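You operate a simulated robot arm through the tools that you are given. There is no shell and no other tool. Be economical: measure what you need, move in short steps, check, and stop when the job is done.

The job below is to be done with a simulated two-armed robot. You get a single attempt, and the scene is never put back.

JOB
Drain the water trap under the air drop.
Fine: shut the air lever and bleed to nought first; open the drain tap till the bowl is empty, then shut it; leave the air off and the pressure wheel alone. Where these are worked on the way, their far stop is far enough and under half their travel is too little: drain tap.

The check looks at the end state, three seconds after you hand in, the way a careful person would. Anything else that was tipped, shoved, dropped, spilled or broken makes it a failure.

ROBOT AND FRAMES
Two 7-joint arms with fingered hands on one trunk, on a base that drives. Base frame: it is fixed to the floor where the robot stands at the start and does not move with it; the origin is under the middle of the robot, x ahead of it, y to its left, z up. Readings come in m, rad, newtons and seconds.
The left shoulder is at the start at [0.07, 0.154, 1.272], the right one opposite. With the tool pointing down near the work surface each hand reaches from about 0.1 to 0.84 m from the robot's upright axis, wherever it stands, measured 20 degrees to its own side. Places, roughly: air drop [0.4, 0.1, 1.6]; air lever [0.4, 0, 1.2]; bleed button [0.4, 0.3, 1.1]; drain tap [0.5, 0.1, 0.9]; pressure wheel [0.4, 0.1, 1.3]; water trap [0.5, 0.1, 0.9]. Payload 3.9 kg a hand.
Tool frame (each hand has its own): the origin (TCP) lies between the finger pads and is the grasp point; the fingertips stand 0.03 m ahead of it; z points along the fingers, y is the line along which they close. Largest opening 0.104 m; the body of the gripper starts 0.035 m behind the TCP. The gripper is a hand of 4 fingers: y runs from the thumb to the fingers, the wrist lies at [-0.017, -0.104, -0.178] in the tool frame, and closing takes about 1.5 s.
Orientation is told as [roll, pitch, yaw] about the base's x, y, z axes, in that order, counted from this pose: with the fingers straight down and the wrist toward the robot, the tool's x, y and z point along [0, 1, 0], [1, 0, 0] and [0, 0, -1] of the base frame.

CONTROLS
- The arms move only by the tool step_arm. It takes "left_series", "right_series" or both (then of equal length, played together; a hand with none holds still); each is a list of rows, each a list of 3 entries, a list of its own where there are three numbers: the gripper command, from -1 (fully open) to 1 (shut), values between in proportion, then the shift along the tool's x, y, z in units of 50 mm (1.0 is 50 mm), then the turn, a rotation vector about the tool's x, y, z in units of 4 degrees (1.0 is 4 degrees). In form: [[gripper, [tx, ty, tz], [ax, ay, az]], ...]. A call has 1 to 8 rows; each row shifts and turns the commanded pose from where the row before left it, along the tool's axes as they then stand. A call with a number of a shift or a turn outside -1 to 1 is refused whole. A row lasts 0.2 s, in which the tool goes at most 0.05 m and 0.15 rad; a call with a longer step from one row to the next is refused whole, and so is a gripper value outside its range. A pose out of reach is approached as far as the arm can. The call stops where the force on the tool passes 90 N (or 10 N more than at its start, if that is more) or the arm is blocked; 0.2 s more then pass. Each finger travels about 0.072 m/s and halts on what it meets, pressing with about 28 N; the grip force reading is that of the motor and also rises with nothing between the fingers. The clock runs only during rows and for 0.2 s after the last one: add rows that do not move to give the fingers time. It gives the time, the measured TCP pose, the force on the tool (base axes), the opening and the grip force at its end, in the units of the frame above (readings bear some noise), with the torque about the TCP (base axes, N m) and any sound that the robot's microphone picked up, and new pictures: "views" is both (left out), scene, wrist or none (wrist: the cameras of the hands that moved).
- Cameras (640 x 400 px; columns grow to the right, rows downward): "scene" is now at [0.1422, 0.0029, 1.5027]; the picture's right is [0.11, -0.99, 0.00], its down [-0.52, -0.06, -0.85] and it looks along [0.85, 0.09, -0.52] (base axes); focal length 214 px, centre (320, 200). "left" rides on the left gripper at [-0.066, -0.09, -0.126] in its tool frame; the picture's right is [-0.78, -0.30, 0.56], its down [0.57, -0.70, 0.42] and it looks along [0.26, 0.65, 0.71] (tool axes); focal length 275 px, centre (320, 200). "right" rides on the right gripper at [0.066, -0.09, -0.126] in its tool frame; the picture's right is [-0.78, 0.30, -0.56], its down [-0.57, -0.70, 0.42] and it looks along [-0.26, 0.65, 0.71] (tool axes); focal length 275 px, centre (320, 200). There is no depth. A picture from a camera that has moved, and an enlarged one, comes with that camera's place and axes in the base frame and with its lens. The place of the scene camera against the robot may be out by one fixed shift of up to 0.012 m in any direction.
- slide_trunk(by): slides the trunk up (or, below 0, down) by that many m; the arms and the scene camera ride with it, the base frame stays. It gives what a move gives, with no picture.
- drive_base(legs): drives the robot by 1 to 6 legs, each [ahead, turn to the left] in m and rad, along the robot's own axes; the way and the turn of a leg run together, so that a leg with both is an arc; at most 1.5 m and 3.142 rad a leg. The arms and the cameras ride along, it lands a little off, and it stops where it bumps. It gives what a move gives, and a new picture of the scene camera.
- preshape(shape, hand): the hand has 4 fingers and takes this shape, open, in about a second: jaw (thumb against the fingers, like two jaws); tri (thumb and two fingers); tip (a fingertip pinch); poke (one finger out to press); point (the index stretched); flat (the hand flat); cup (the hand cupped); fist (a fist). The gripper value then closes the fingers along that shape, each until it touches; the sizes above hold for jaw. It gives what a move gives, with no picture.
- head_to(pan, tilt): turns the head with the scene camera to pan (to the left, within 1.501 rad either way) and tilt (down, from -0.506 to 1.204), counted from straight ahead of the robot. It gives what a move gives, and a new picture of the scene camera.
- inspect(camera, box): a new picture of the part [left, top, right, bottom] of that camera's present view, enlarged. No time passes.
- job_done(): hands the job in; it is judged then, once.

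Work in short steps. Places have to be worked out from the pictures, the camera data and where the tool is seen: move nearer, look again, correct. Check each grasp and each placing, and mend what went wrong. You have 120 turns and 260 pictures in all, those below and enlarged ones among them. Open the grippers and draw the arms clear of the work before you hand the job in, unless the task says otherwise; then end with one line.

The tools are called after "Emit:" as name(argument=value, ...) on one line, values as JSON. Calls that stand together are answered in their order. step_arm: Moves the arms, as the interface text tells. Its arguments: {"type":"object","properties":{"left_series":{"type":"array","items":{"type":"array"}},"right_series":{"type":"array","items":{"type":"array"}},"views":{"type":"string","enum":["both","scene","wrist","none"]}},"required":[]} The other tools are called the same way: slide_trunk (by) slides the trunk up or down; preshape (shape, hand) gives the hand a shape; drive_base (legs) drives the base; head_to (pan, tilt) turns the head that bears the scene camera; inspect (camera, box) takes an enlarged picture of a part of a camera's view; job_done () hands the job in.

At the start:

```text
clock: 0.0
left_ee_pos: [0.4767, 0.2947, 1.5057]
left_orientation: [-0.001, -0.001, 0.0]
left_contact_force: [0.9, -0.1, 0.0]
left_wrist_torque: [-0.01, 0.01, 0.01]
left_opening: 0.1037
left_finger_force: 0.1
left_shape: jaw
right_ee_pos: [0.4791, -0.1561, 1.409]
right_orientation: [0.0, 0.001, 0.0]
right_contact_force: [-0.4, 0.0, 0.1]
right_wrist_torque: [-0.01, 0.02, -0.02]
right_opening: 0.1037
right_finger_force: 0.0
right_shape: jaw
trunk travel left (down, up): [-0.725, 0.215]
robot x, y, heading: [-0.0014, 0.0009, -0.001]
head pan, tilt: [0.108, 0.552]
```

scene: 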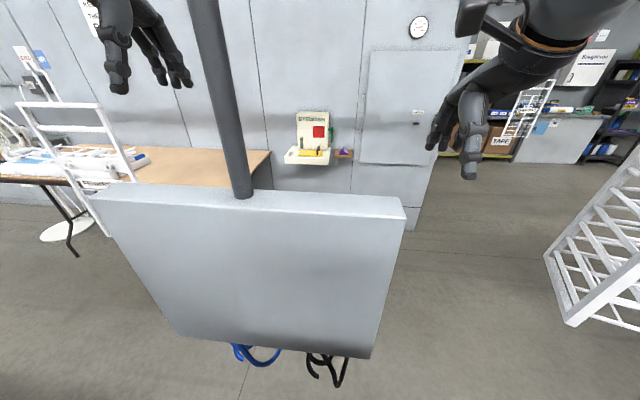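
right: 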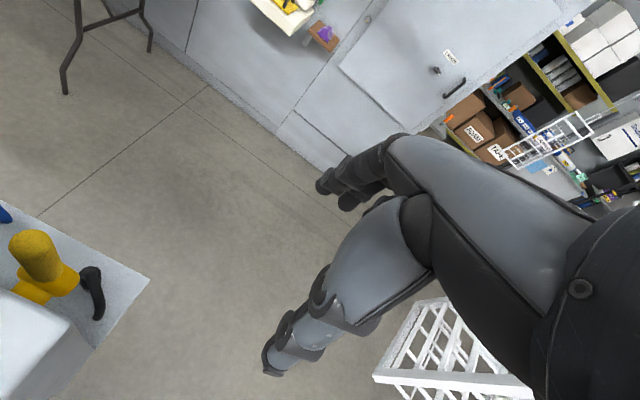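
left: 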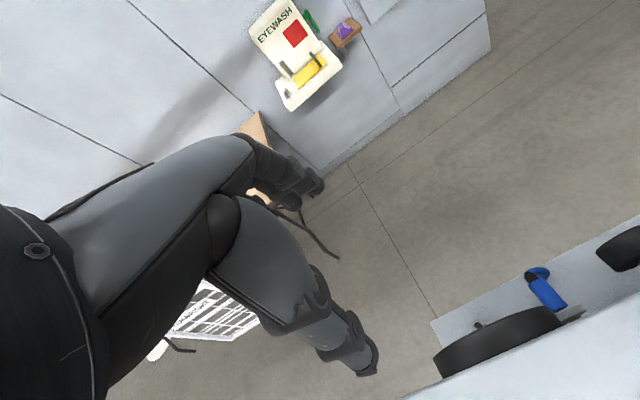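

The panel in front looks like a back or a shield, with the fittings on its far side. I look around before moving anything.

Emit:
inspect(camera="right", box=[0, 180, 200, 400])

Emit:
inspect(camera="left", box=[400, 200, 640, 400])

Emit:
head_to(pan=0.1, tilt=1.15)

```text
1.82 times, centred on (100, 290) of right
camera zoom: at [0.3896, -0.0915, 1.534], right [0.3, -0.78, 0.56], down [-0.7, -0.57, -0.42], along [0.65, -0.26, -0.71], focal length 500 px, centre (720, 36)
```

zoom: 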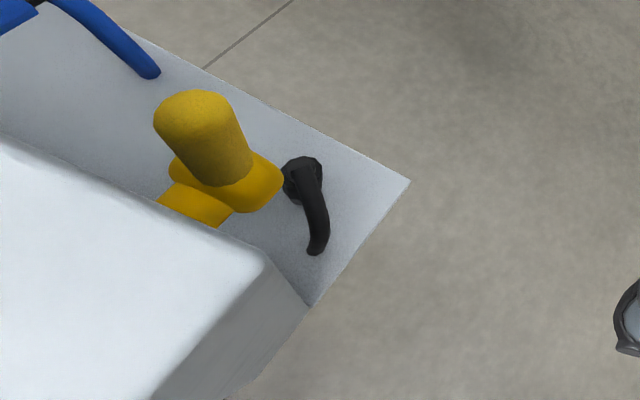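

```text
2.00 times, centred on (520, 300) of left
camera zoom: at [0.3861, 0.229, 1.6315], right [-0.3, -0.78, -0.56], down [-0.7, 0.57, -0.42], along [0.65, 0.26, -0.71], focal length 551 px, centre (-80, 0)
```

zoom: 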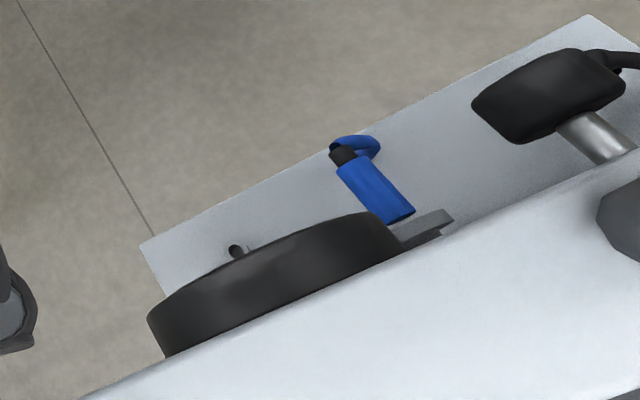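

```text
clock: 1.0
left_ee_pos: [0.4772, 0.2966, 1.5066]
left_orientation: [0.0, 0.0, -0.001]
left_contact_force: [0.1, -0.1, 1.2]
left_wrist_torque: [0.01, -0.01, -0.01]
left_opening: 0.1036
left_finger_force: 0.1
left_shape: jaw
right_ee_pos: [0.4805, -0.1593, 1.4079]
right_orientation: [0.0, -0.001, 0.001]
right_contact_force: [0.3, 0.3, 0.0]
right_wrist_torque: [-0.01, 0.03, 0.0]
right_opening: 0.1034
right_finger_force: 0.1
right_shape: jaw
trunk travel left (down, up): [-0.725, 0.215]
robot x, y, heading: [-0.0002, -0.0002, 0.001]
head pan, tilt: [0.099, 1.15]
camera scene: at [0.1122, -0.0008, 1.4566], right [0.1, -1.0, 0.0], down [-0.91, -0.09, -0.41], along [0.41, 0.04, -0.91], focal length 214 px, centre (320, 200)
```

scene: 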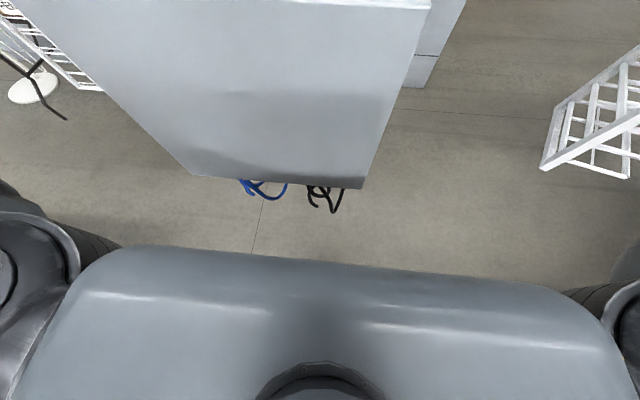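

The fittings face away from me (seen from the wrist cameras), so I'll drive around to the other side. First I check what is beside and behind me.

Emit:
head_to(pan=-1.5, tilt=0.5)

Emit:
head_to(pan=1.5, tilt=0.5)

Emit:
head_to(pan=-0.6, tilt=0.4)

```text
clock: 2.7
left_ee_pos: [0.4752, 0.2952, 1.5045]
left_orientation: [0.0, 0.002, 0.0]
left_contact_force: [0.1, 1.2, 1.1]
left_wrist_torque: [-0.01, -0.01, -0.01]
left_opening: 0.1034
left_finger_force: 0.0
left_shape: jaw
right_ee_pos: [0.4795, -0.1571, 1.4082]
right_orientation: [-0.001, 0.001, 0.001]
right_contact_force: [0.5, 0.5, -1.0]
right_wrist_torque: [0.02, -0.05, -0.02]
right_opening: 0.1037
right_finger_force: 0.0
right_shape: jaw
trunk travel left (down, up): [-0.725, 0.215]
robot x, y, heading: [0.001, -0.0012, 0.002]
head pan, tilt: [-1.499, 0.499]
camera scene: at [0.0595, -0.0975, 1.5074], right [-1.0, -0.07, 0.0], down [-0.03, 0.48, -0.88], along [0.06, -0.88, -0.48], focal length 214 px, centre (320, 200)
```

scene: 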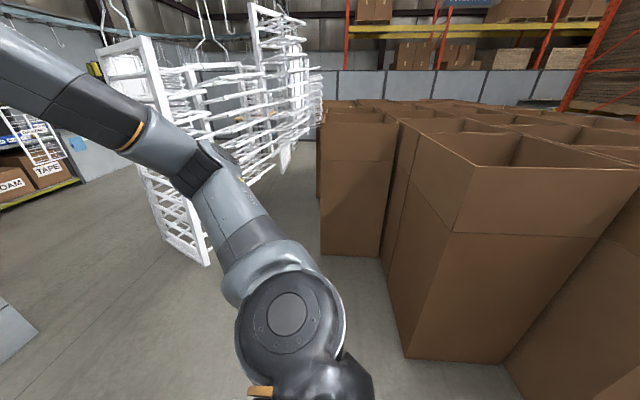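

```text
clock: 5.3
left_ee_pos: [0.478, 0.2961, 1.5073]
left_orientation: [0.001, -0.001, 0.001]
left_contact_force: [0.0, 0.0, -0.6]
left_wrist_torque: [0.01, -0.02, -0.01]
left_opening: 0.1037
left_finger_force: 0.3
left_shape: jaw
right_ee_pos: [0.4812, -0.1577, 1.4076]
right_orientation: [0.0, 0.0, 0.0]
right_contact_force: [-0.5, 1.8, -0.5]
right_wrist_torque: [0.0, 0.02, -0.04]
right_opening: 0.1035
right_finger_force: 0.2
right_shape: jaw
trunk travel left (down, up): [-0.725, 0.215]
robot x, y, heading: [0.0, 0.0038, 0.002]
head pan, tilt: [1.499, 0.499]
camera scene: at [0.0595, 0.084, 1.5074], right [1.0, -0.07, 0.0], down [-0.03, -0.48, -0.88], along [0.06, 0.88, -0.48], focal length 214 px, centre (320, 200)
```

scene: 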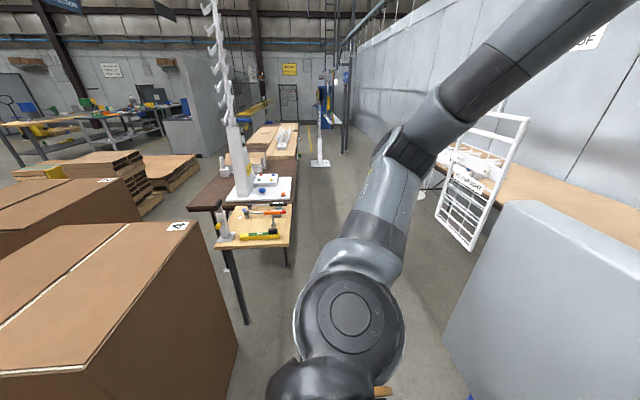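

```text
clock: 7.3
left_ee_pos: [0.4774, 0.2959, 1.5063]
left_orientation: [0.001, 0.0, 0.0]
left_contact_force: [-0.5, 0.0, 0.0]
left_wrist_torque: [0.0, 0.02, 0.01]
left_opening: 0.1036
left_finger_force: 0.0
left_shape: jaw
right_ee_pos: [0.4809, -0.1578, 1.408]
right_orientation: [-0.002, 0.0, -0.001]
right_contact_force: [-1.1, -0.2, 0.0]
right_wrist_torque: [0.01, 0.01, 0.01]
right_opening: 0.1035
right_finger_force: 0.0
right_shape: jaw
trunk travel left (down, up): [-0.725, 0.215]
robot x, y, heading: [0.0008, -0.0018, 0.001]
head pan, tilt: [-0.6, 0.4]
camera scene: at [0.1294, -0.059, 1.5165], right [-0.56, -0.83, 0.0], down [-0.32, 0.22, -0.92], along [0.76, -0.52, -0.39], focal length 214 px, centre (320, 200)
```

scene: 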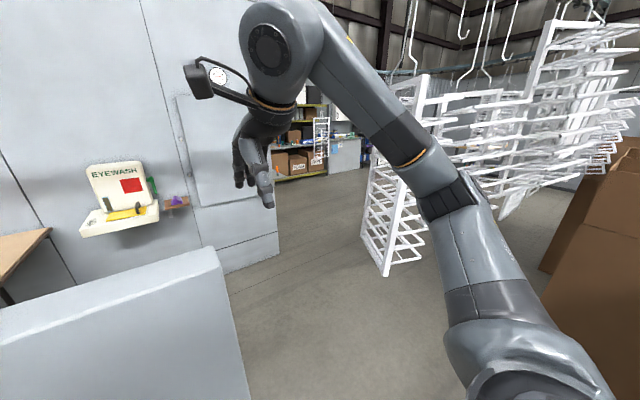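

The way round the right side is open (rack at y<-1.6, cartons behind-right). I tuck the hands up and back first.

Emit:
step_arm(left_series=[[-1, [0, 0, -0.9], [0, 0, 0]], [-1, [0, -0.9, 0], [0, 0, 0]], [-1, [0, -0.9, 0], [0, 0, 0]], [-1, [0, -0.9, 0], [0, 0, 0]], [-1, [0, -0.8, 0], [0, 0, 0]]], right_series=[[-1, [0, 0, -0.9], [0, 0, 0]], [-1, [0, -0.9, 0], [0, 0, 0]], [-1, [0, -0.9, 0], [0, 0, 0]], [-1, [0, -0.9, 0], [0, 0, 0]], [-1, [0, -0.8, 0], [0, 0, 0]]], views="scene")

```text
clock: 8.5
left_ee_pos: [0.3035, 0.2896, 1.5479]
left_orientation: [-0.003, 0.001, -0.002]
left_contact_force: [0.3, -0.3, -0.1]
left_wrist_torque: [-0.04, 0.02, 0.01]
left_opening: 0.1039
left_finger_force: 0.0
left_shape: jaw
left hand out of reach, approached as far as the arm can: row 5
right_ee_pos: [0.3043, -0.1554, 1.4558]
right_orientation: [0.0, 0.0, -0.001]
right_contact_force: [0.2, -0.3, -0.4]
right_wrist_torque: [-0.03, 0.0, 0.0]
right_opening: 0.1036
right_finger_force: 0.0
right_shape: jaw
trunk travel left (down, up): [-0.725, 0.215]
robot x, y, heading: [-0.0013, -0.0026, 0.003]
head pan, tilt: [-0.6, 0.4]
camera scene: at [0.128, -0.0587, 1.5167], right [-0.56, -0.83, 0.0], down [-0.32, 0.22, -0.92], along [0.76, -0.52, -0.39], focal length 214 px, centre (320, 200)
```

scene: 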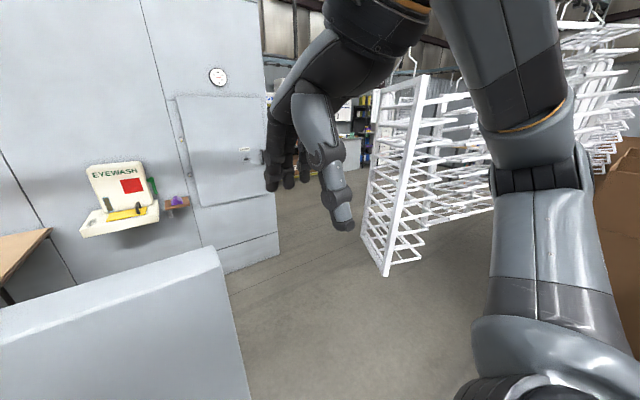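

Hands are tucked. I back up 0.25 m and turn right about 1.1 rad.

Emit:
drive_base(legs=[[-0.25, 0], [0, -1.1]])

```text
clock: 13.1
left_ee_pos: [0.1476, -0.1408, 1.5485]
left_orientation: [-0.001, -0.004, -1.103]
left_contact_force: [-0.2, -0.3, -0.1]
left_wrist_torque: [-0.02, 0.0, -0.04]
left_opening: 0.1037
left_finger_force: 0.1
left_shape: jaw
right_ee_pos: [-0.251, -0.343, 1.4561]
right_orientation: [0.0, -0.001, -1.103]
right_contact_force: [0.0, -0.2, 0.6]
right_wrist_torque: [-0.04, 0.01, 0.02]
right_opening: 0.1041
right_finger_force: 0.1
right_shape: jaw
trunk travel left (down, up): [-0.725, 0.215]
robot x, y, heading: [-0.249, 0.0019, -1.101]
head pan, tilt: [-0.6, 0.4]
camera scene: at [-0.2361, -0.143, 1.5165], right [-0.99, 0.13, 0.0], down [0.05, 0.39, -0.92], along [-0.12, -0.91, -0.39], focal length 214 px, centre (320, 200)
```

scene: 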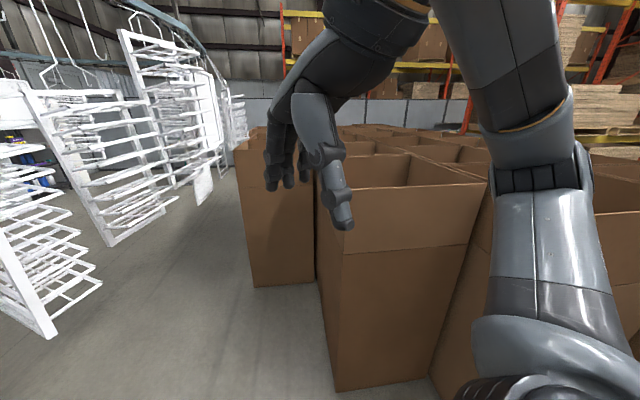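

The corridor matches my estimate. I drive along it, turn back parallel, then check.

Emit:
drive_base(legs=[[0.82, 0], [0, 1.1]])

Emit:
head_to(pan=0.7, tilt=0.6)

```text
clock: 18.2
left_ee_pos: [0.5202, -0.8272, 1.5327]
left_orientation: [0.248, 0.016, -1.062]
left_contact_force: [-44.4, 15.2, -8.0]
left_wrist_torque: [0.06, -0.56, -0.71]
left_opening: 0.082
left_finger_force: 0.1
left_shape: jaw
right_ee_pos: [0.1447, -1.1067, 1.3606]
right_orientation: [-0.077, 0.044, -0.913]
right_contact_force: [-4.3, 0.7, 5.5]
right_wrist_torque: [-0.04, -0.31, 0.09]
right_opening: 0.104
right_finger_force: 0.0
right_shape: jaw
trunk travel left (down, up): [-0.725, 0.215]
robot x, y, heading: [0.1293, -0.7403, -1.018]
head pan, tilt: [-0.6, 0.4]
stopped in leg 2: the robot was blocked; the commanded pose is now the measured one
camera scene: at [-0.0227, -0.6638, 1.5413], right [-0.99, 0.04, -0.12], down [0.13, 0.25, -0.96], along [0.0, -0.97, -0.25], focal length 214 px, centre (320, 200)
```

scene: 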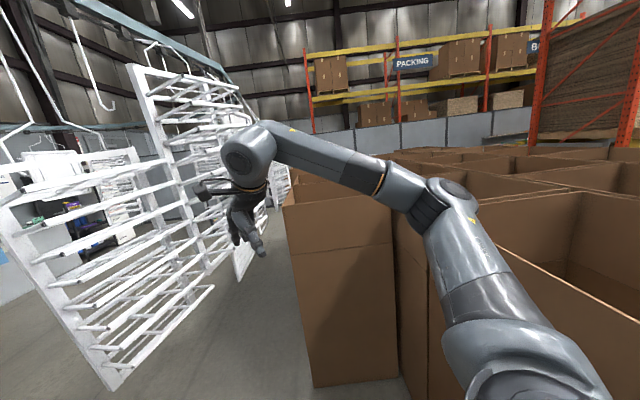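

```text
clock: 19.6
left_ee_pos: [0.4859, -0.8865, 1.5167]
left_orientation: [0.213, -0.003, -1.175]
left_contact_force: [-63.1, 44.8, -1.3]
left_wrist_torque: [-0.65, -1.08, 0.0]
left_opening: 0.096
left_finger_force: 0.1
left_shape: jaw
right_ee_pos: [0.0992, -1.1357, 1.34]
right_orientation: [-0.042, 0.172, -1.078]
right_contact_force: [-1.0, -0.4, 1.1]
right_wrist_torque: [0.06, -0.1, 0.04]
right_opening: 0.1039
right_finger_force: 0.1
right_shape: jaw
trunk travel left (down, up): [-0.725, 0.215]
robot x, y, heading: [0.0693, -0.7247, -0.702]
head pan, tilt: [0.7, 0.6]
camera scene: at [0.0357, -0.6208, 1.5209], right [-0.01, -1.0, 0.1], down [-0.47, -0.08, -0.88], along [0.88, -0.05, -0.47], focal length 214 px, centre (320, 200)
```

scene: 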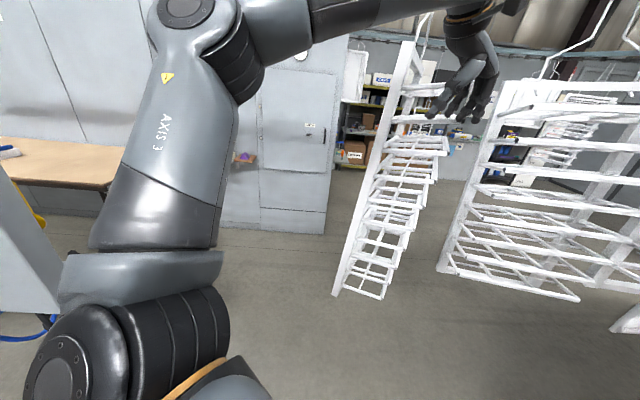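

The left hand met the hanging rack, which is nearer than I took it to be. Backing straight off along the release direction.

Emit:
drive_base(legs=[[-0.12, 0]])

```text
clock: 20.3
left_ee_pos: [0.5212, -1.0444, 1.3534]
left_orientation: [0.159, 0.249, -1.491]
left_contact_force: [27.8, 42.9, 2.7]
left_wrist_torque: [-1.04, 0.36, 2.81]
left_opening: 0.1039
left_finger_force: 0.1
left_shape: jaw
right_ee_pos: [0.1882, -1.2692, 1.2152]
right_orientation: [-0.308, 0.27, -1.144]
right_contact_force: [0.9, 2.1, 1.5]
right_wrist_torque: [-0.14, 0.03, 0.05]
right_opening: 0.1035
right_finger_force: 0.1
right_shape: jaw
trunk travel left (down, up): [-0.725, 0.215]
robot x, y, heading: [0.0699, -0.721, -0.716]
head pan, tilt: [0.7, 0.6]
stopped in leg 1: the force on the tool passed its limit at 97 N (the readings are from after the stop); the commanded pose is now the measured one
camera scene: at [0.0895, -0.6746, 1.5167], right [-0.01, -1.0, 0.06], down [-0.5, -0.04, -0.86], along [0.86, -0.04, -0.5], focal length 214 px, centre (320, 200)
```

scene: 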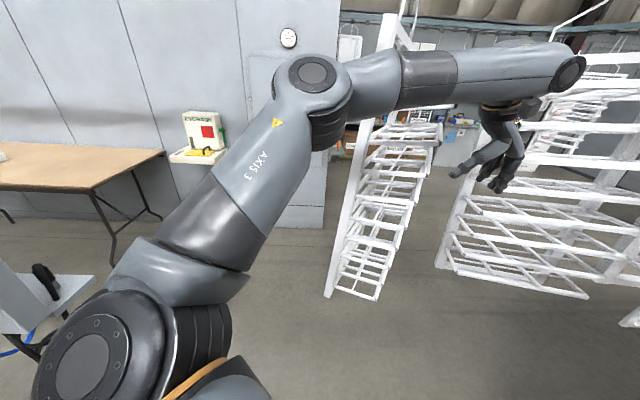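

The left hand seems caught by a rack part. I look through the wrist cameras before any more motion.

Emit:
inspect(camera="left", box=[0, 0, 640, 400])

Emit:
inspect(camera="right", box=[0, 0, 640, 400])

Emit:
inspect(camera="scene", box=[320, 0, 640, 200])

```text
1.00 times, centred on (320, 200) of left (not enlarged: the box is as wide or as high as the picture)
camera zoom: at [0.4316, -0.9923, 1.4853], right [-0.71, 0.4, -0.58], down [0.57, 0.81, -0.15], along [0.41, -0.43, -0.8], focal length 275 px, centre (320, 200)
```

zoom: 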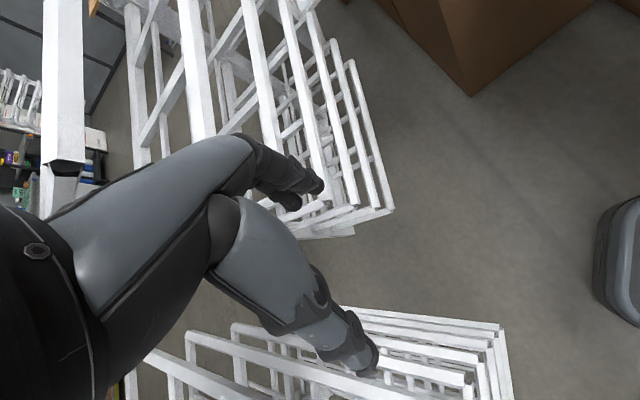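

```text
1.00 times, centred on (320, 200) of right (not enlarged: the box is as wide or as high as the picture)
camera zoom: at [0.2548, -1.1725, 1.3359], right [-0.32, -0.68, 0.66], down [-0.92, 0.39, -0.03], along [-0.24, -0.62, -0.75], focal length 275 px, centre (320, 200)
```

zoom: 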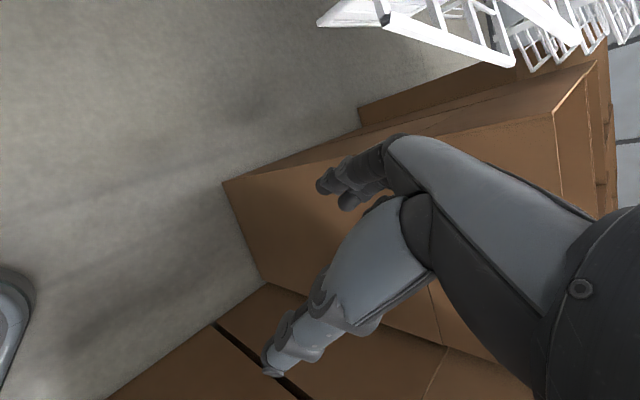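

```text
2.00 times, centred on (480, 100) of scene
camera zoom: at [0.0895, -0.6746, 1.5167], right [-0.01, -1.0, 0.06], down [-0.5, -0.04, -0.86], along [0.86, -0.04, -0.5], focal length 429 px, centre (0, 400)
```

zoom: 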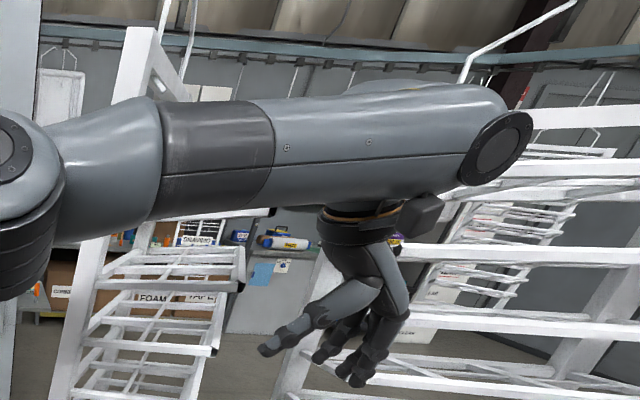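

Hand is in the gap between two hanging racks. I hold still for a moment to let everything settle and read the forces.

Emit:
step_arm(left_series=[[-1, [0, 0, 0], [0, 0, 0]], [-1, [0, 0, 0], [0, 0, 0]], [-1, [0, 0, 0], [0, 0, 0]]], right_series=[[-1, [0, 0, 0], [0, 0, 0]], [-1, [0, 0, 0], [0, 0, 0]], [-1, [0, 0, 0], [0, 0, 0]]], views="both")

```text
clock: 20.7
left_ee_pos: [0.5394, -1.048, 1.26]
left_orientation: [0.017, 0.432, -1.673]
left_contact_force: [-85.1, 136.0, 24.0]
left_wrist_torque: [-6.79, -4.05, -2.12]
left_opening: 0.1037
left_finger_force: 0.1
left_shape: jaw
right_ee_pos: [0.2494, -1.2924, 1.1556]
right_orientation: [-0.436, 0.331, -1.045]
right_contact_force: [1.6, -2.6, -0.8]
right_wrist_torque: [0.18, 0.08, -0.1]
right_opening: 0.1036
right_finger_force: 0.1
right_shape: jaw
trunk travel left (down, up): [-0.725, 0.215]
robot x, y, heading: [0.0691, -0.7246, -0.708]
head pan, tilt: [0.7, 0.6]
stopped in row 1 (left hand): the arm was blocked; the commanded pose is now the measured one
camera scene: at [0.1241, -0.6774, 1.5121], right [-0.01, -1.0, 0.06], down [-0.52, -0.04, -0.85], along [0.85, -0.04, -0.52], focal length 214 px, centre (320, 200)
camera right: at [0.3171, -1.1856, 1.2663], right [-0.13, -0.71, 0.69], down [-0.96, 0.26, 0.09], along [-0.25, -0.65, -0.72], focal length 275 px, centre (320, 200)
camera left: at [0.4735, -1.0106, 1.411], right [-0.71, 0.58, -0.39], down [0.66, 0.75, -0.08], along [0.25, -0.32, -0.92], focal length 275 px, centre (320, 200)
```

scene: 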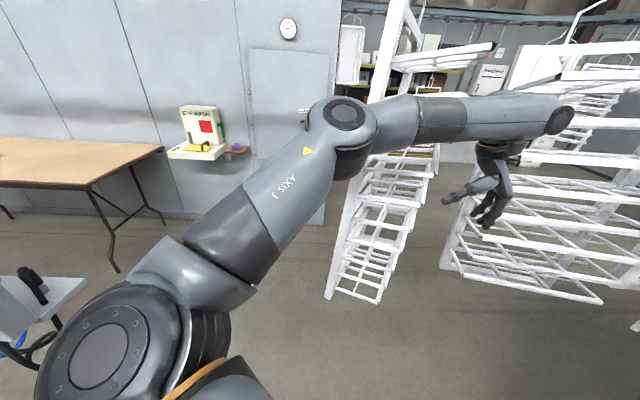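
right: 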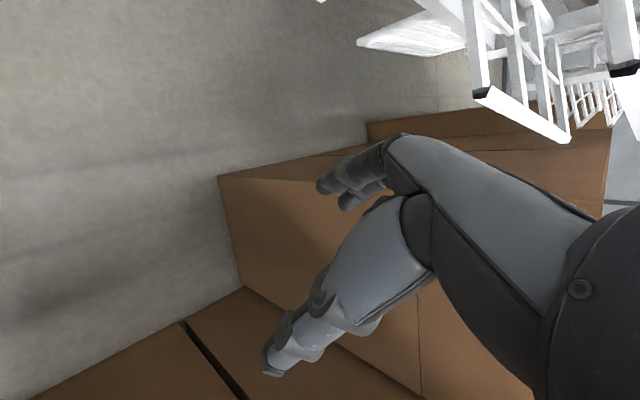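
left: 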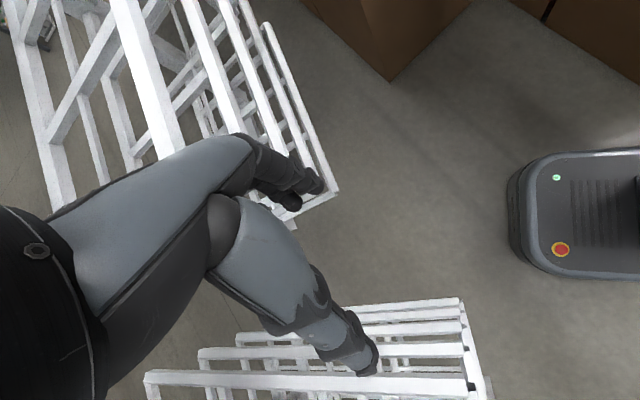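

The hand is pressed toward +x/-y against the right-hand rack (138 N). I move it away along -x/+y, i.e. tool -x and -y.

Emit:
step_arm(left_series=[[-1, [-0.3, -0.6, 0], [0, 0, 0]], [-1, [-0.3, -0.6, 0], [0, 0, 0]]], views="scene")

```text
clock: 21.0
left_ee_pos: [0.5045, -1.0523, 1.1681]
left_orientation: [-0.101, 0.552, -1.866]
left_contact_force: [1.5, 0.3, 1.2]
left_wrist_torque: [-0.08, 0.07, 0.03]
left_opening: 0.104
left_finger_force: 0.0
left_shape: jaw
right_ee_pos: [0.2678, -1.3009, 1.1167]
right_orientation: [-0.465, 0.376, -0.954]
right_contact_force: [-1.1, -0.6, 0.4]
right_wrist_torque: [0.05, -0.07, 0.02]
right_opening: 0.1039
right_finger_force: 0.0
right_shape: jaw
trunk travel left (down, up): [-0.725, 0.215]
robot x, y, heading: [0.0668, -0.7237, -0.699]
head pan, tilt: [0.7, 0.6]
stopped in row 1 (left hand): the arm was blocked; the commanded pose is now the measured one
camera scene: at [0.1087, -0.6829, 1.511], right [0.0, -1.0, 0.05], down [-0.51, -0.04, -0.86], along [0.86, -0.03, -0.51], focal length 214 px, centre (320, 200)
```

scene: 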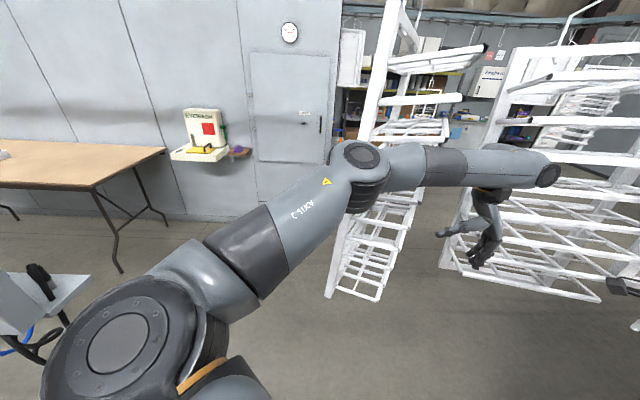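

The contact force is gone now. I hold still to see whether the arm stays put.

Emit:
step_arm(left_series=[[-1, [0, 0, 0], [0, 0, 0]], [-1, [0, 0, 0], [0, 0, 0]], [-1, [0, 0, 0], [0, 0, 0]]], right_series=[[-1, [0, 0, 0], [0, 0, 0]], [-1, [0, 0, 0], [0, 0, 0]], [-1, [0, 0, 0], [0, 0, 0]]], views="none")

```text
clock: 21.3
left_ee_pos: [0.4735, -1.0235, 1.1052]
left_orientation: [-0.292, 0.651, -2.126]
left_contact_force: [0.4, -0.3, -0.6]
left_wrist_torque: [0.02, -0.01, -0.02]
left_opening: 0.104
left_finger_force: 0.0
left_shape: jaw
right_ee_pos: [0.2977, -1.2902, 1.0924]
right_orientation: [-0.521, 0.414, -0.844]
right_contact_force: [-1.0, -1.4, -0.1]
right_wrist_torque: [0.1, -0.03, -0.04]
right_opening: 0.104
right_finger_force: 0.0
right_shape: jaw
trunk travel left (down, up): [-0.725, 0.215]
robot x, y, heading: [0.0661, -0.7231, -0.692]
head pan, tilt: [0.7, 0.6]
stopped in row 1 (left hand): the arm was blocked; the commanded pose is now the measured one
```

The hand is free but something (likely the elbow on the near ladder rack) still blocks. I back the base a little.

Emit:
drive_base(legs=[[-0.1, 0]])

```text
clock: 22.0
left_ee_pos: [0.4379, -1.0494, 0.9945]
left_orientation: [-0.65, 0.676, -2.681]
left_contact_force: [-4.5, -13.6, -7.2]
left_wrist_torque: [0.87, -0.83, -0.48]
left_opening: 0.1036
left_finger_force: 0.1
left_shape: jaw
right_ee_pos: [0.4, -1.3043, 0.986]
right_orientation: [-0.51, 0.542, -0.606]
right_contact_force: [-3.0, -5.2, -2.1]
right_wrist_torque: [0.33, -0.09, -0.2]
right_opening: 0.1038
right_finger_force: 0.1
right_shape: jaw
trunk travel left (down, up): [-0.725, 0.215]
robot x, y, heading: [0.0663, -0.7172, -0.691]
head pan, tilt: [0.7, 0.6]
stopped in leg 1: the robot was blocked; the commanded pose is now the measured one
camera scene: at [0.1562, -0.7248, 1.5044], right [0.01, -1.0, 0.02], down [-0.54, -0.02, -0.84], along [0.84, -0.01, -0.54], focal length 214 px, centre (320, 200)
```

scene: 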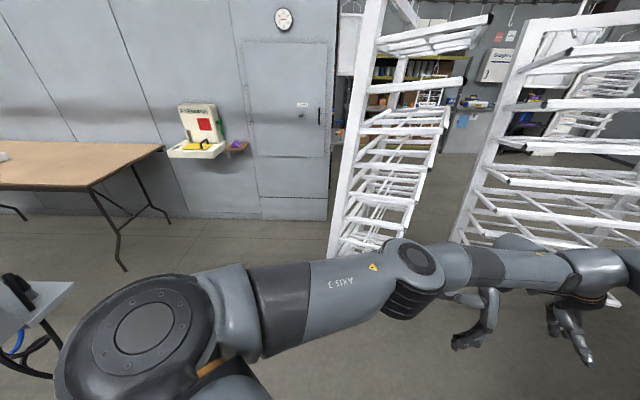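

The left elbow has come off the ladder rack and everything is lower, with small forces. I hold again to let it settle and view the hands.

Emit:
step_arm(left_series=[[-1, [0, 0, 0], [0, 0, 0]], [-1, [0, 0, 0], [0, 0, 0]], [-1, [0, 0, 0], [0, 0, 0]]], right_series=[[-1, [0, 0, 0], [0, 0, 0]], [-1, [0, 0, 0], [0, 0, 0]], [-1, [0, 0, 0], [0, 0, 0]]], views="both")

```text
clock: 22.3
left_ee_pos: [0.4274, -1.0691, 0.9793]
left_orientation: [-0.679, 0.655, -2.678]
left_contact_force: [2.2, 0.5, -1.2]
left_wrist_torque: [-0.01, 0.0, 0.02]
left_opening: 0.1039
left_finger_force: 0.0
left_shape: jaw
right_ee_pos: [0.3983, -1.3456, 0.9893]
right_orientation: [-0.528, 0.543, -0.684]
right_contact_force: [-1.0, -0.9, 2.0]
right_wrist_torque: [0.1, -0.12, -0.04]
right_opening: 0.1037
right_finger_force: 0.0
right_shape: jaw
trunk travel left (down, up): [-0.725, 0.215]
robot x, y, heading: [0.062, -0.7187, -0.696]
head pan, tilt: [0.7, 0.6]
stopped in row 1 (left hand): the arm was blocked; the commanded pose is now the measured one
camera scene: at [0.1714, -0.7446, 1.5006], right [0.0, -1.0, 0.01], down [-0.55, -0.01, -0.83], along [0.83, 0.0, -0.55], focal length 214 px, centre (320, 200)
camera right: at [0.4455, -1.2274, 1.1012], right [0.3, -0.75, 0.59], down [-0.94, -0.14, 0.29], along [-0.14, -0.65, -0.75], focal length 275 px, centre (320, 200)
camera left: at [0.4256, -1.1003, 1.1433], right [-0.24, 0.94, 0.22], down [0.95, 0.27, -0.12], along [-0.17, 0.18, -0.97], focal length 275 px, centre (320, 200)
```

scene: 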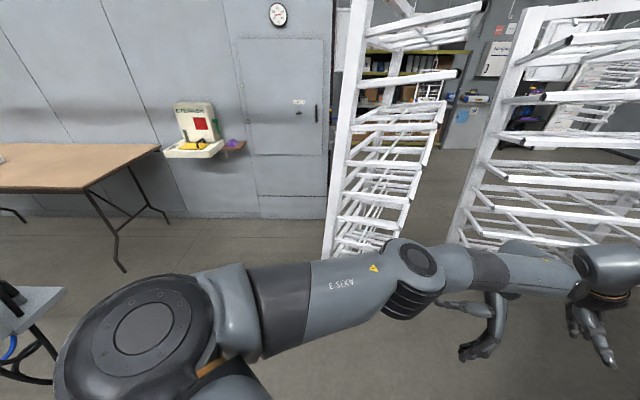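
right: 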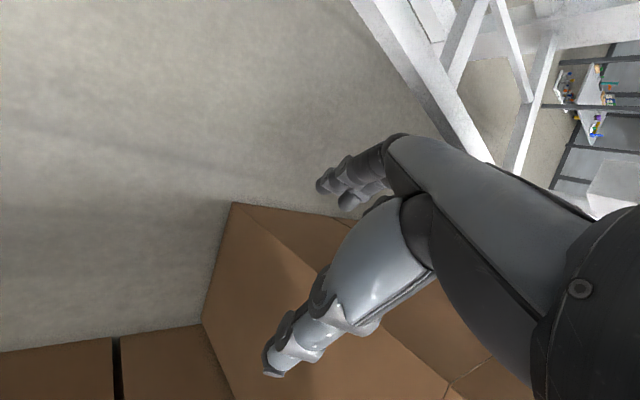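
left: 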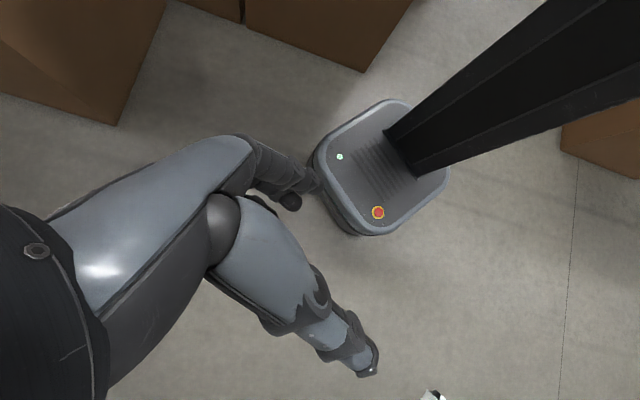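

The trunk is still settling back to upright; forces are near zero. One more hold.

Emit:
step_arm(left_series=[[-1, [0, 0, 0], [0, 0, 0]], [-1, [0, 0, 0], [0, 0, 0]], [-1, [0, 0, 0], [0, 0, 0]], [-1, [0, 0, 0], [0, 0, 0]]], right_series=[[-1, [0, 0, 0], [0, 0, 0]], [-1, [0, 0, 0], [0, 0, 0]], [-1, [0, 0, 0], [0, 0, 0]], [-1, [0, 0, 0], [0, 0, 0]]], views="none")

```text
clock: 22.6
left_ee_pos: [0.4256, -1.0719, 0.9743]
left_orientation: [-0.682, 0.644, -2.692]
left_contact_force: [-0.2, 0.3, -0.1]
left_wrist_torque: [-0.03, 0.01, -0.02]
left_opening: 0.104
left_finger_force: 0.1
left_shape: jaw
right_ee_pos: [0.3925, -1.3479, 0.9912]
right_orientation: [-0.539, 0.537, -0.715]
right_contact_force: [0.1, 0.9, -0.9]
right_wrist_torque: [-0.05, 0.01, 0.0]
right_opening: 0.1039
right_finger_force: 0.2
right_shape: jaw
trunk travel left (down, up): [-0.725, 0.215]
robot x, y, heading: [0.0597, -0.7163, -0.703]
head pan, tilt: [0.7, 0.6]
stopped in row 1 (right hand): the arm was blocked; the commanded pose is now the measured one
```

Both wrists are about 0.13 m apart and probably rub. I move the left hand away from the right one (toward +y and up).

Emit:
step_arm(left_series=[[-1, [-0.6, -0.55, 0.2], [0, 0, 0]], [-1, [-0.6, -0.55, 0.2], [0, 0, 0]], [-1, [-0.6, -0.55, 0.2], [0, 0, 0]]], views="scene")

```text
clock: 23.4
left_ee_pos: [0.4328, -0.9769, 1.0535]
left_orientation: [-0.686, 0.649, -2.69]
left_contact_force: [-4.3, -0.8, 0.6]
left_wrist_torque: [0.11, -0.32, -0.35]
left_opening: 0.1043
left_finger_force: 0.0
left_shape: jaw
right_ee_pos: [0.3956, -1.3481, 0.9843]
right_orientation: [-0.531, 0.553, -0.697]
right_contact_force: [1.9, 2.8, -0.8]
right_wrist_torque: [-0.1, 0.08, 0.08]
right_opening: 0.104
right_finger_force: 0.1
right_shape: jaw
trunk travel left (down, up): [-0.725, 0.215]
robot x, y, heading: [0.0598, -0.7157, -0.703]
head pan, tilt: [0.7, 0.6]
camera scene: at [0.1637, -0.7766, 1.5018], right [0.0, -1.0, -0.01], down [-0.55, 0.01, -0.84], along [0.84, 0.0, -0.55], focal length 214 px, centre (320, 200)
```

scene: 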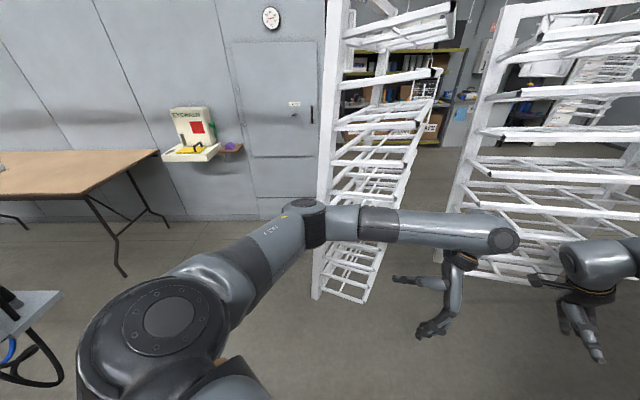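

Control is back. The hanging ladder's lower corner is about (0.57,-0.73,0.84), so I must draw back from it before reorienting; I back the base a bit.

Emit:
drive_base(legs=[[-0.15, 0]])

```text
clock: 24.8
left_ee_pos: [0.3236, -0.8813, 1.0497]
left_orientation: [-0.695, 0.645, -2.685]
left_contact_force: [0.1, 0.4, -0.2]
left_wrist_torque: [-0.04, -0.05, -0.03]
left_opening: 0.1039
left_finger_force: 0.0
left_shape: jaw
right_ee_pos: [0.2852, -1.2579, 0.9817]
right_orientation: [-0.537, 0.552, -0.707]
right_contact_force: [-0.5, -0.5, 0.0]
right_wrist_torque: [0.03, -0.03, -0.02]
right_opening: 0.1038
right_finger_force: 0.1
right_shape: jaw
trunk travel left (down, up): [-0.725, 0.215]
robot x, y, heading: [-0.0514, -0.6186, -0.694]
head pan, tilt: [0.7, 0.6]
camera scene: at [0.0747, -0.6598, 1.4984], right [0.0, -1.0, 0.0], down [-0.56, 0.0, -0.83], along [0.83, 0.0, -0.56], focal length 214 px, centre (320, 200)
```

scene: 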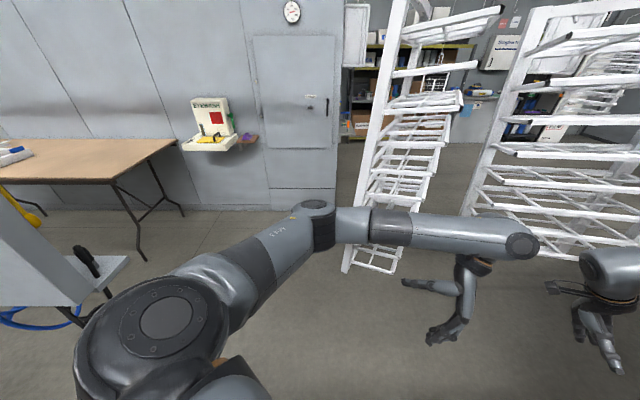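

Freed and upright. Back a bit more before reorienting the arms.

Emit:
drive_base(legs=[[-0.15, 0]])

Emit:
step_arm(left_series=[[-1, [0, 0, 0], [-0.6, -0.11, -0.97]], [-1, [0, 0, 0], [-0.6, -0.11, -0.97]], [-1, [0, 0, 0], [-0.6, -0.11, -0.97]], [-1, [0, 0, 0], [-0.6, -0.11, -0.97]], [-1, [0, 0, 0], [-0.6, -0.11, -0.97]], [-1, [0, 0, 0], [-0.6, -0.11, -0.97]], [-1, [0, 0, 0], [-0.6, -0.11, -0.97]], [-1, [0, 0, 0], [-0.6, -0.11, -0.97]]], views="scene")

```text
clock: 26.2
left_ee_pos: [0.2116, -0.7856, 1.0487]
left_orientation: [-0.694, 0.645, -2.683]
left_contact_force: [-0.3, 0.1, -0.7]
left_wrist_torque: [-0.01, 0.0, -0.01]
left_opening: 0.1042
left_finger_force: 0.0
left_shape: jaw
right_ee_pos: [0.1738, -1.1604, 0.9821]
right_orientation: [-0.538, 0.552, -0.709]
right_contact_force: [-0.8, 0.0, 0.5]
right_wrist_torque: [-0.04, 0.01, -0.01]
right_opening: 0.1042
right_finger_force: 0.0
right_shape: jaw
trunk travel left (down, up): [-0.725, 0.215]
robot x, y, heading: [-0.1678, -0.5278, -0.697]
head pan, tilt: [0.7, 0.6]
camera scene: at [-0.0379, -0.5634, 1.4984], right [0.01, -1.0, 0.0], down [-0.56, 0.0, -0.83], along [0.83, 0.0, -0.56], focal length 214 px, centre (320, 200)
```

scene: 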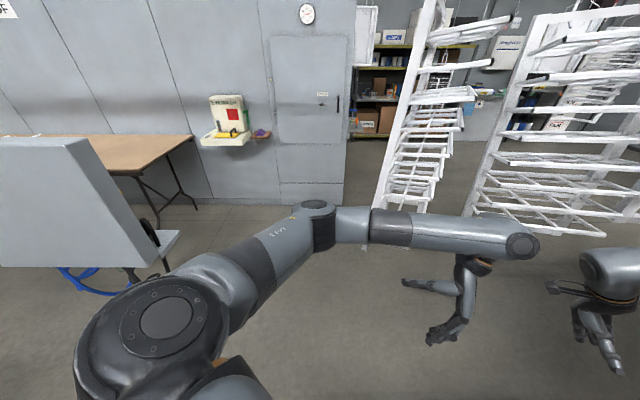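

```text
clock: 28.0
left_ee_pos: [0.2125, -0.7859, 1.05]
left_orientation: [-0.281, 0.598, -1.893]
left_contact_force: [0.9, -0.9, 0.0]
left_wrist_torque: [0.0, 0.0, -0.03]
left_opening: 0.1039
left_finger_force: 0.1
left_shape: jaw
right_ee_pos: [0.1736, -1.1623, 0.9811]
right_orientation: [-0.538, 0.551, -0.707]
right_contact_force: [0.0, 0.5, -0.5]
right_wrist_torque: [0.02, 0.0, -0.02]
right_opening: 0.1041
right_finger_force: 0.0
right_shape: jaw
trunk travel left (down, up): [-0.725, 0.215]
robot x, y, heading: [-0.1673, -0.5232, -0.693]
head pan, tilt: [0.7, 0.6]
camera scene: at [-0.0371, -0.5637, 1.4983], right [0.01, -1.0, 0.0], down [-0.56, 0.0, -0.83], along [0.83, 0.0, -0.56], focal length 214 px, centre (320, 200)
```

scene: 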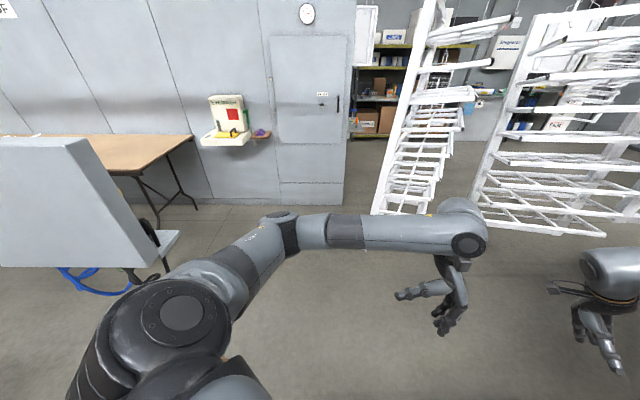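

Reorientation works. I continue it for the left and straighten the right hand too.

Emit:
step_arm(left_series=[[-1, [0, 0, 0], [-0.6, -0.11, -0.97]], [-1, [0, 0, 0], [-0.6, -0.11, -0.97]], [-1, [0, 0, 0], [-0.6, -0.11, -0.97]], [-1, [0, 0, 0], [-0.6, -0.11, -0.97]], [-1, [0, 0, 0], [-0.6, -0.11, -0.97]], [-1, [0, 0, 0], [-0.6, -0.11, -0.97]], [-1, [0, 0, 0], [-0.6, -0.11, -0.97]], [-1, [0, 0, 0], [-0.6, -0.11, -0.97]]], right_series=[[-1, [0, 0, 0], [-0.96, 0.94, 0.27]], [-1, [0, 0, 0], [-0.96, 0.94, 0.27]], [-1, [0, 0, 0], [-0.96, 0.94, 0.27]], [-1, [0, 0, 0], [-0.96, 0.94, 0.27]], [-1, [0, 0, 0], [-0.96, 0.94, 0.27]], [-1, [0, 0, 0], [-0.96, 0.94, 0.27]], [-1, [0, 0, 0], [-0.96, 0.94, 0.27]], [-1, [0, 0, 0], [-0.96, 0.94, 0.27]]], views="none")

Emit:
step_arm(left_series=[[-1, [0, 0, 0], [-0.6, -0.11, -0.97]], [-1, [0, 0, 0], [-0.6, -0.11, -0.97]], [-1, [0, 0, 0], [-0.6, -0.11, -0.97]], [-1, [0, 0, 0], [-0.6, -0.11, -0.97]], [-1, [0, 0, 0], [-0.6, -0.11, -0.97]], [-1, [0, 0, 0], [-0.6, -0.11, -0.97]], [-1, [0, 0, 0], [-0.6, -0.11, -0.97]], [-1, [0, 0, 0], [-0.6, -0.11, -0.97]]], views="scene")

```text
clock: 29.8
left_ee_pos: [0.211, -0.7863, 1.047]
left_orientation: [-0.035, 0.345, -1.233]
left_contact_force: [-0.4, 0.2, 0.3]
left_wrist_torque: [-0.04, -0.01, 0.01]
left_opening: 0.1039
left_finger_force: 0.0
left_shape: jaw
right_ee_pos: [0.1731, -1.161, 0.9829]
right_orientation: [0.0, 0.0, -0.711]
right_contact_force: [0.1, 0.3, 0.3]
right_wrist_torque: [-0.02, -0.01, -0.01]
right_opening: 0.1042
right_finger_force: 0.0
right_shape: jaw
trunk travel left (down, up): [-0.725, 0.215]
robot x, y, heading: [-0.1628, -0.5218, -0.695]
head pan, tilt: [0.7, 0.6]
```

```text
clock: 31.6
left_ee_pos: [0.2115, -0.7855, 1.0488]
left_orientation: [0.004, 0.008, -0.679]
left_contact_force: [-0.8, 0.1, -0.1]
left_wrist_torque: [0.02, 0.0, 0.01]
left_opening: 0.1038
left_finger_force: 0.0
left_shape: jaw
right_ee_pos: [0.1737, -1.1615, 0.982]
right_orientation: [0.002, 0.002, -0.71]
right_contact_force: [0.6, -0.1, 0.6]
right_wrist_torque: [-0.05, -0.01, -0.01]
right_opening: 0.1037
right_finger_force: 0.0
right_shape: jaw
trunk travel left (down, up): [-0.725, 0.215]
robot x, y, heading: [-0.166, -0.5249, -0.692]
head pan, tilt: [0.7, 0.6]
camera scene: at [-0.0373, -0.5645, 1.4983], right [0.01, -1.0, 0.0], down [-0.56, 0.0, -0.83], along [0.83, 0.0, -0.56], focal length 214 px, centre (320, 200)
```

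scene: 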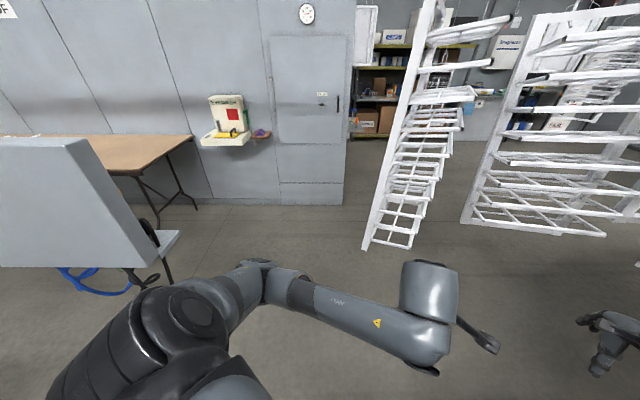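

Arms are in good posture. The ladder's bottom is ~0.84 m high, so I pull the right hand in, lower the trunk by 0.6 m and pass with everything beneath the racks.

Emit:
step_arm(right_series=[[-1, [0, -0.9, 0], [0, 0, 0]], [-1, [0, -0.9, 0], [0, 0, 0]], [-1, [0, -0.9, 0], [0, 0, 0]], [-1, [0, -0.9, 0], [0, 0, 0]], [-1, [0, -0.9, 0], [0, 0, 0]]], left_series=[[-1, [0.7, 0, 0], [0, 0, 0]], [-1, [0.7, 0, 0], [0, 0, 0]], [-1, [0.7, 0, 0], [0, 0, 0]], [-1, [0, 0, 0], [0, 0, 0]], [-1, [0, 0, 0], [0, 0, 0]]], views="none")

Emit:
slide_trunk(by=-0.55)

Emit:
drive_base(legs=[[0, 0.69]])

```text
clock: 32.8
left_ee_pos: [0.277, -0.7058, 1.0514]
left_orientation: [0.004, 0.008, -0.682]
left_contact_force: [-1.1, -0.1, 0.1]
left_wrist_torque: [-0.04, 0.0, -0.06]
left_opening: 0.1037
left_finger_force: 0.1
left_shape: jaw
right_ee_pos: [0.0013, -1.0154, 0.9833]
right_orientation: [-0.002, 0.0, -0.712]
right_contact_force: [0.2, 0.5, 0.4]
right_wrist_torque: [-0.01, 0.02, -0.01]
right_opening: 0.104
right_finger_force: 0.0
right_shape: jaw
trunk travel left (down, up): [-0.725, 0.215]
robot x, y, heading: [-0.1691, -0.5219, -0.699]
head pan, tilt: [0.7, 0.6]
```

```text
refused: -0.55 is not a number from -0.4 to 0.4
```

```text
clock: 35.0
left_ee_pos: [0.2946, -0.3894, 1.0512]
left_orientation: [0.004, 0.008, -0.007]
left_contact_force: [-0.4, -1.0, 0.2]
left_wrist_torque: [0.01, 0.04, 0.04]
left_opening: 0.1039
left_finger_force: 0.1
left_shape: jaw
right_ee_pos: [0.2737, -0.8029, 0.9822]
right_orientation: [0.0, 0.002, -0.036]
right_contact_force: [-0.1, 0.6, -0.8]
right_wrist_torque: [0.0, -0.01, 0.0]
right_opening: 0.104
right_finger_force: 0.0
right_shape: jaw
trunk travel left (down, up): [-0.725, 0.215]
robot x, y, heading: [-0.1633, -0.5242, -0.023]
head pan, tilt: [0.7, 0.6]
camera scene: at [-0.045, -0.4786, 1.4983], right [0.63, -0.78, 0.0], down [-0.44, -0.35, -0.83], along [0.64, 0.52, -0.56], focal length 214 px, centre (320, 200)
```

scene: 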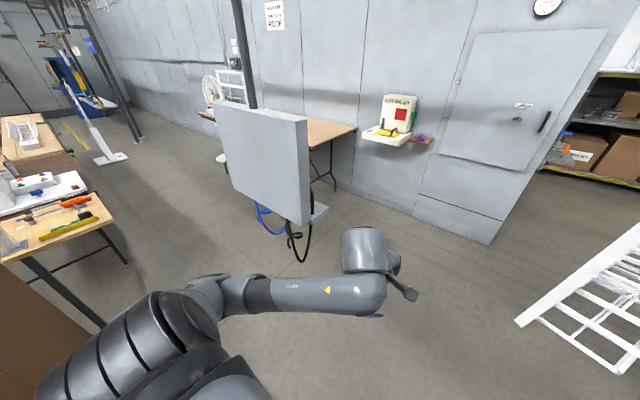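

Turned safely. Lower the trunk in two steps.

Emit:
slide_trunk(by=-0.4)

Emit:
slide_trunk(by=-0.15)

Emit:
head_to(pan=0.0, tilt=0.1)

```text
clock: 38.8
left_ee_pos: [0.294, -0.3892, 0.6518]
left_orientation: [0.003, 0.008, -0.006]
left_contact_force: [-0.2, -0.1, -0.2]
left_wrist_torque: [0.03, -0.01, 0.01]
left_opening: 0.1038
left_finger_force: 0.0
left_shape: jaw
right_ee_pos: [0.2728, -0.8038, 0.5833]
right_orientation: [0.002, 0.002, -0.035]
right_contact_force: [-0.4, -1.1, -0.2]
right_wrist_torque: [0.0, 0.0, -0.01]
right_opening: 0.104
right_finger_force: 0.0
right_shape: jaw
trunk travel left (down, up): [-0.325, 0.615]
robot x, y, heading: [-0.1673, -0.5246, -0.02]
head pan, tilt: [0.7, 0.6]
```

```text
clock: 40.6
left_ee_pos: [0.2948, -0.3907, 0.5017]
left_orientation: [0.004, 0.008, -0.007]
left_contact_force: [0.6, 0.6, 0.3]
left_wrist_torque: [0.0, 0.0, 0.01]
left_opening: 0.1038
left_finger_force: 0.1
left_shape: jaw
right_ee_pos: [0.2731, -0.8025, 0.4335]
right_orientation: [0.002, 0.003, -0.036]
right_contact_force: [0.4, -1.3, 0.1]
right_wrist_torque: [-0.05, -0.02, -0.04]
right_opening: 0.1039
right_finger_force: 0.1
right_shape: jaw
trunk travel left (down, up): [-0.175, 0.765]
robot x, y, heading: [-0.1671, -0.525, -0.021]
head pan, tilt: [0.7, 0.6]
```

```text
clock: 41.6
left_ee_pos: [0.2932, -0.3898, 0.5007]
left_orientation: [0.003, 0.009, -0.007]
left_contact_force: [-0.3, -0.4, 0.0]
left_wrist_torque: [0.0, -0.01, -0.01]
left_opening: 0.1036
left_finger_force: 0.1
left_shape: jaw
right_ee_pos: [0.2728, -0.8028, 0.4326]
right_orientation: [0.002, 0.002, -0.036]
right_contact_force: [-0.5, 0.4, 0.3]
right_wrist_torque: [0.01, -0.01, 0.0]
right_opening: 0.1041
right_finger_force: 0.0
right_shape: jaw
trunk travel left (down, up): [-0.175, 0.765]
robot x, y, heading: [-0.1654, -0.5278, -0.022]
head pan, tilt: [0.0, 0.099]
camera scene: at [-0.0217, -0.5356, 0.9944], right [-0.02, -1.0, 0.0], down [-0.1, 0.0, -0.99], along [0.99, -0.02, -0.1], focal length 214 px, centre (320, 200)
```

scene: 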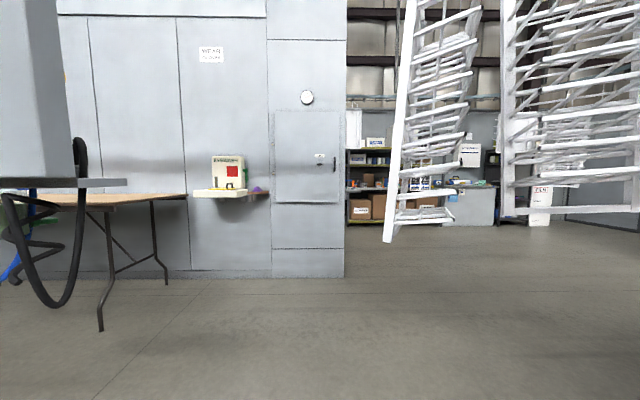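

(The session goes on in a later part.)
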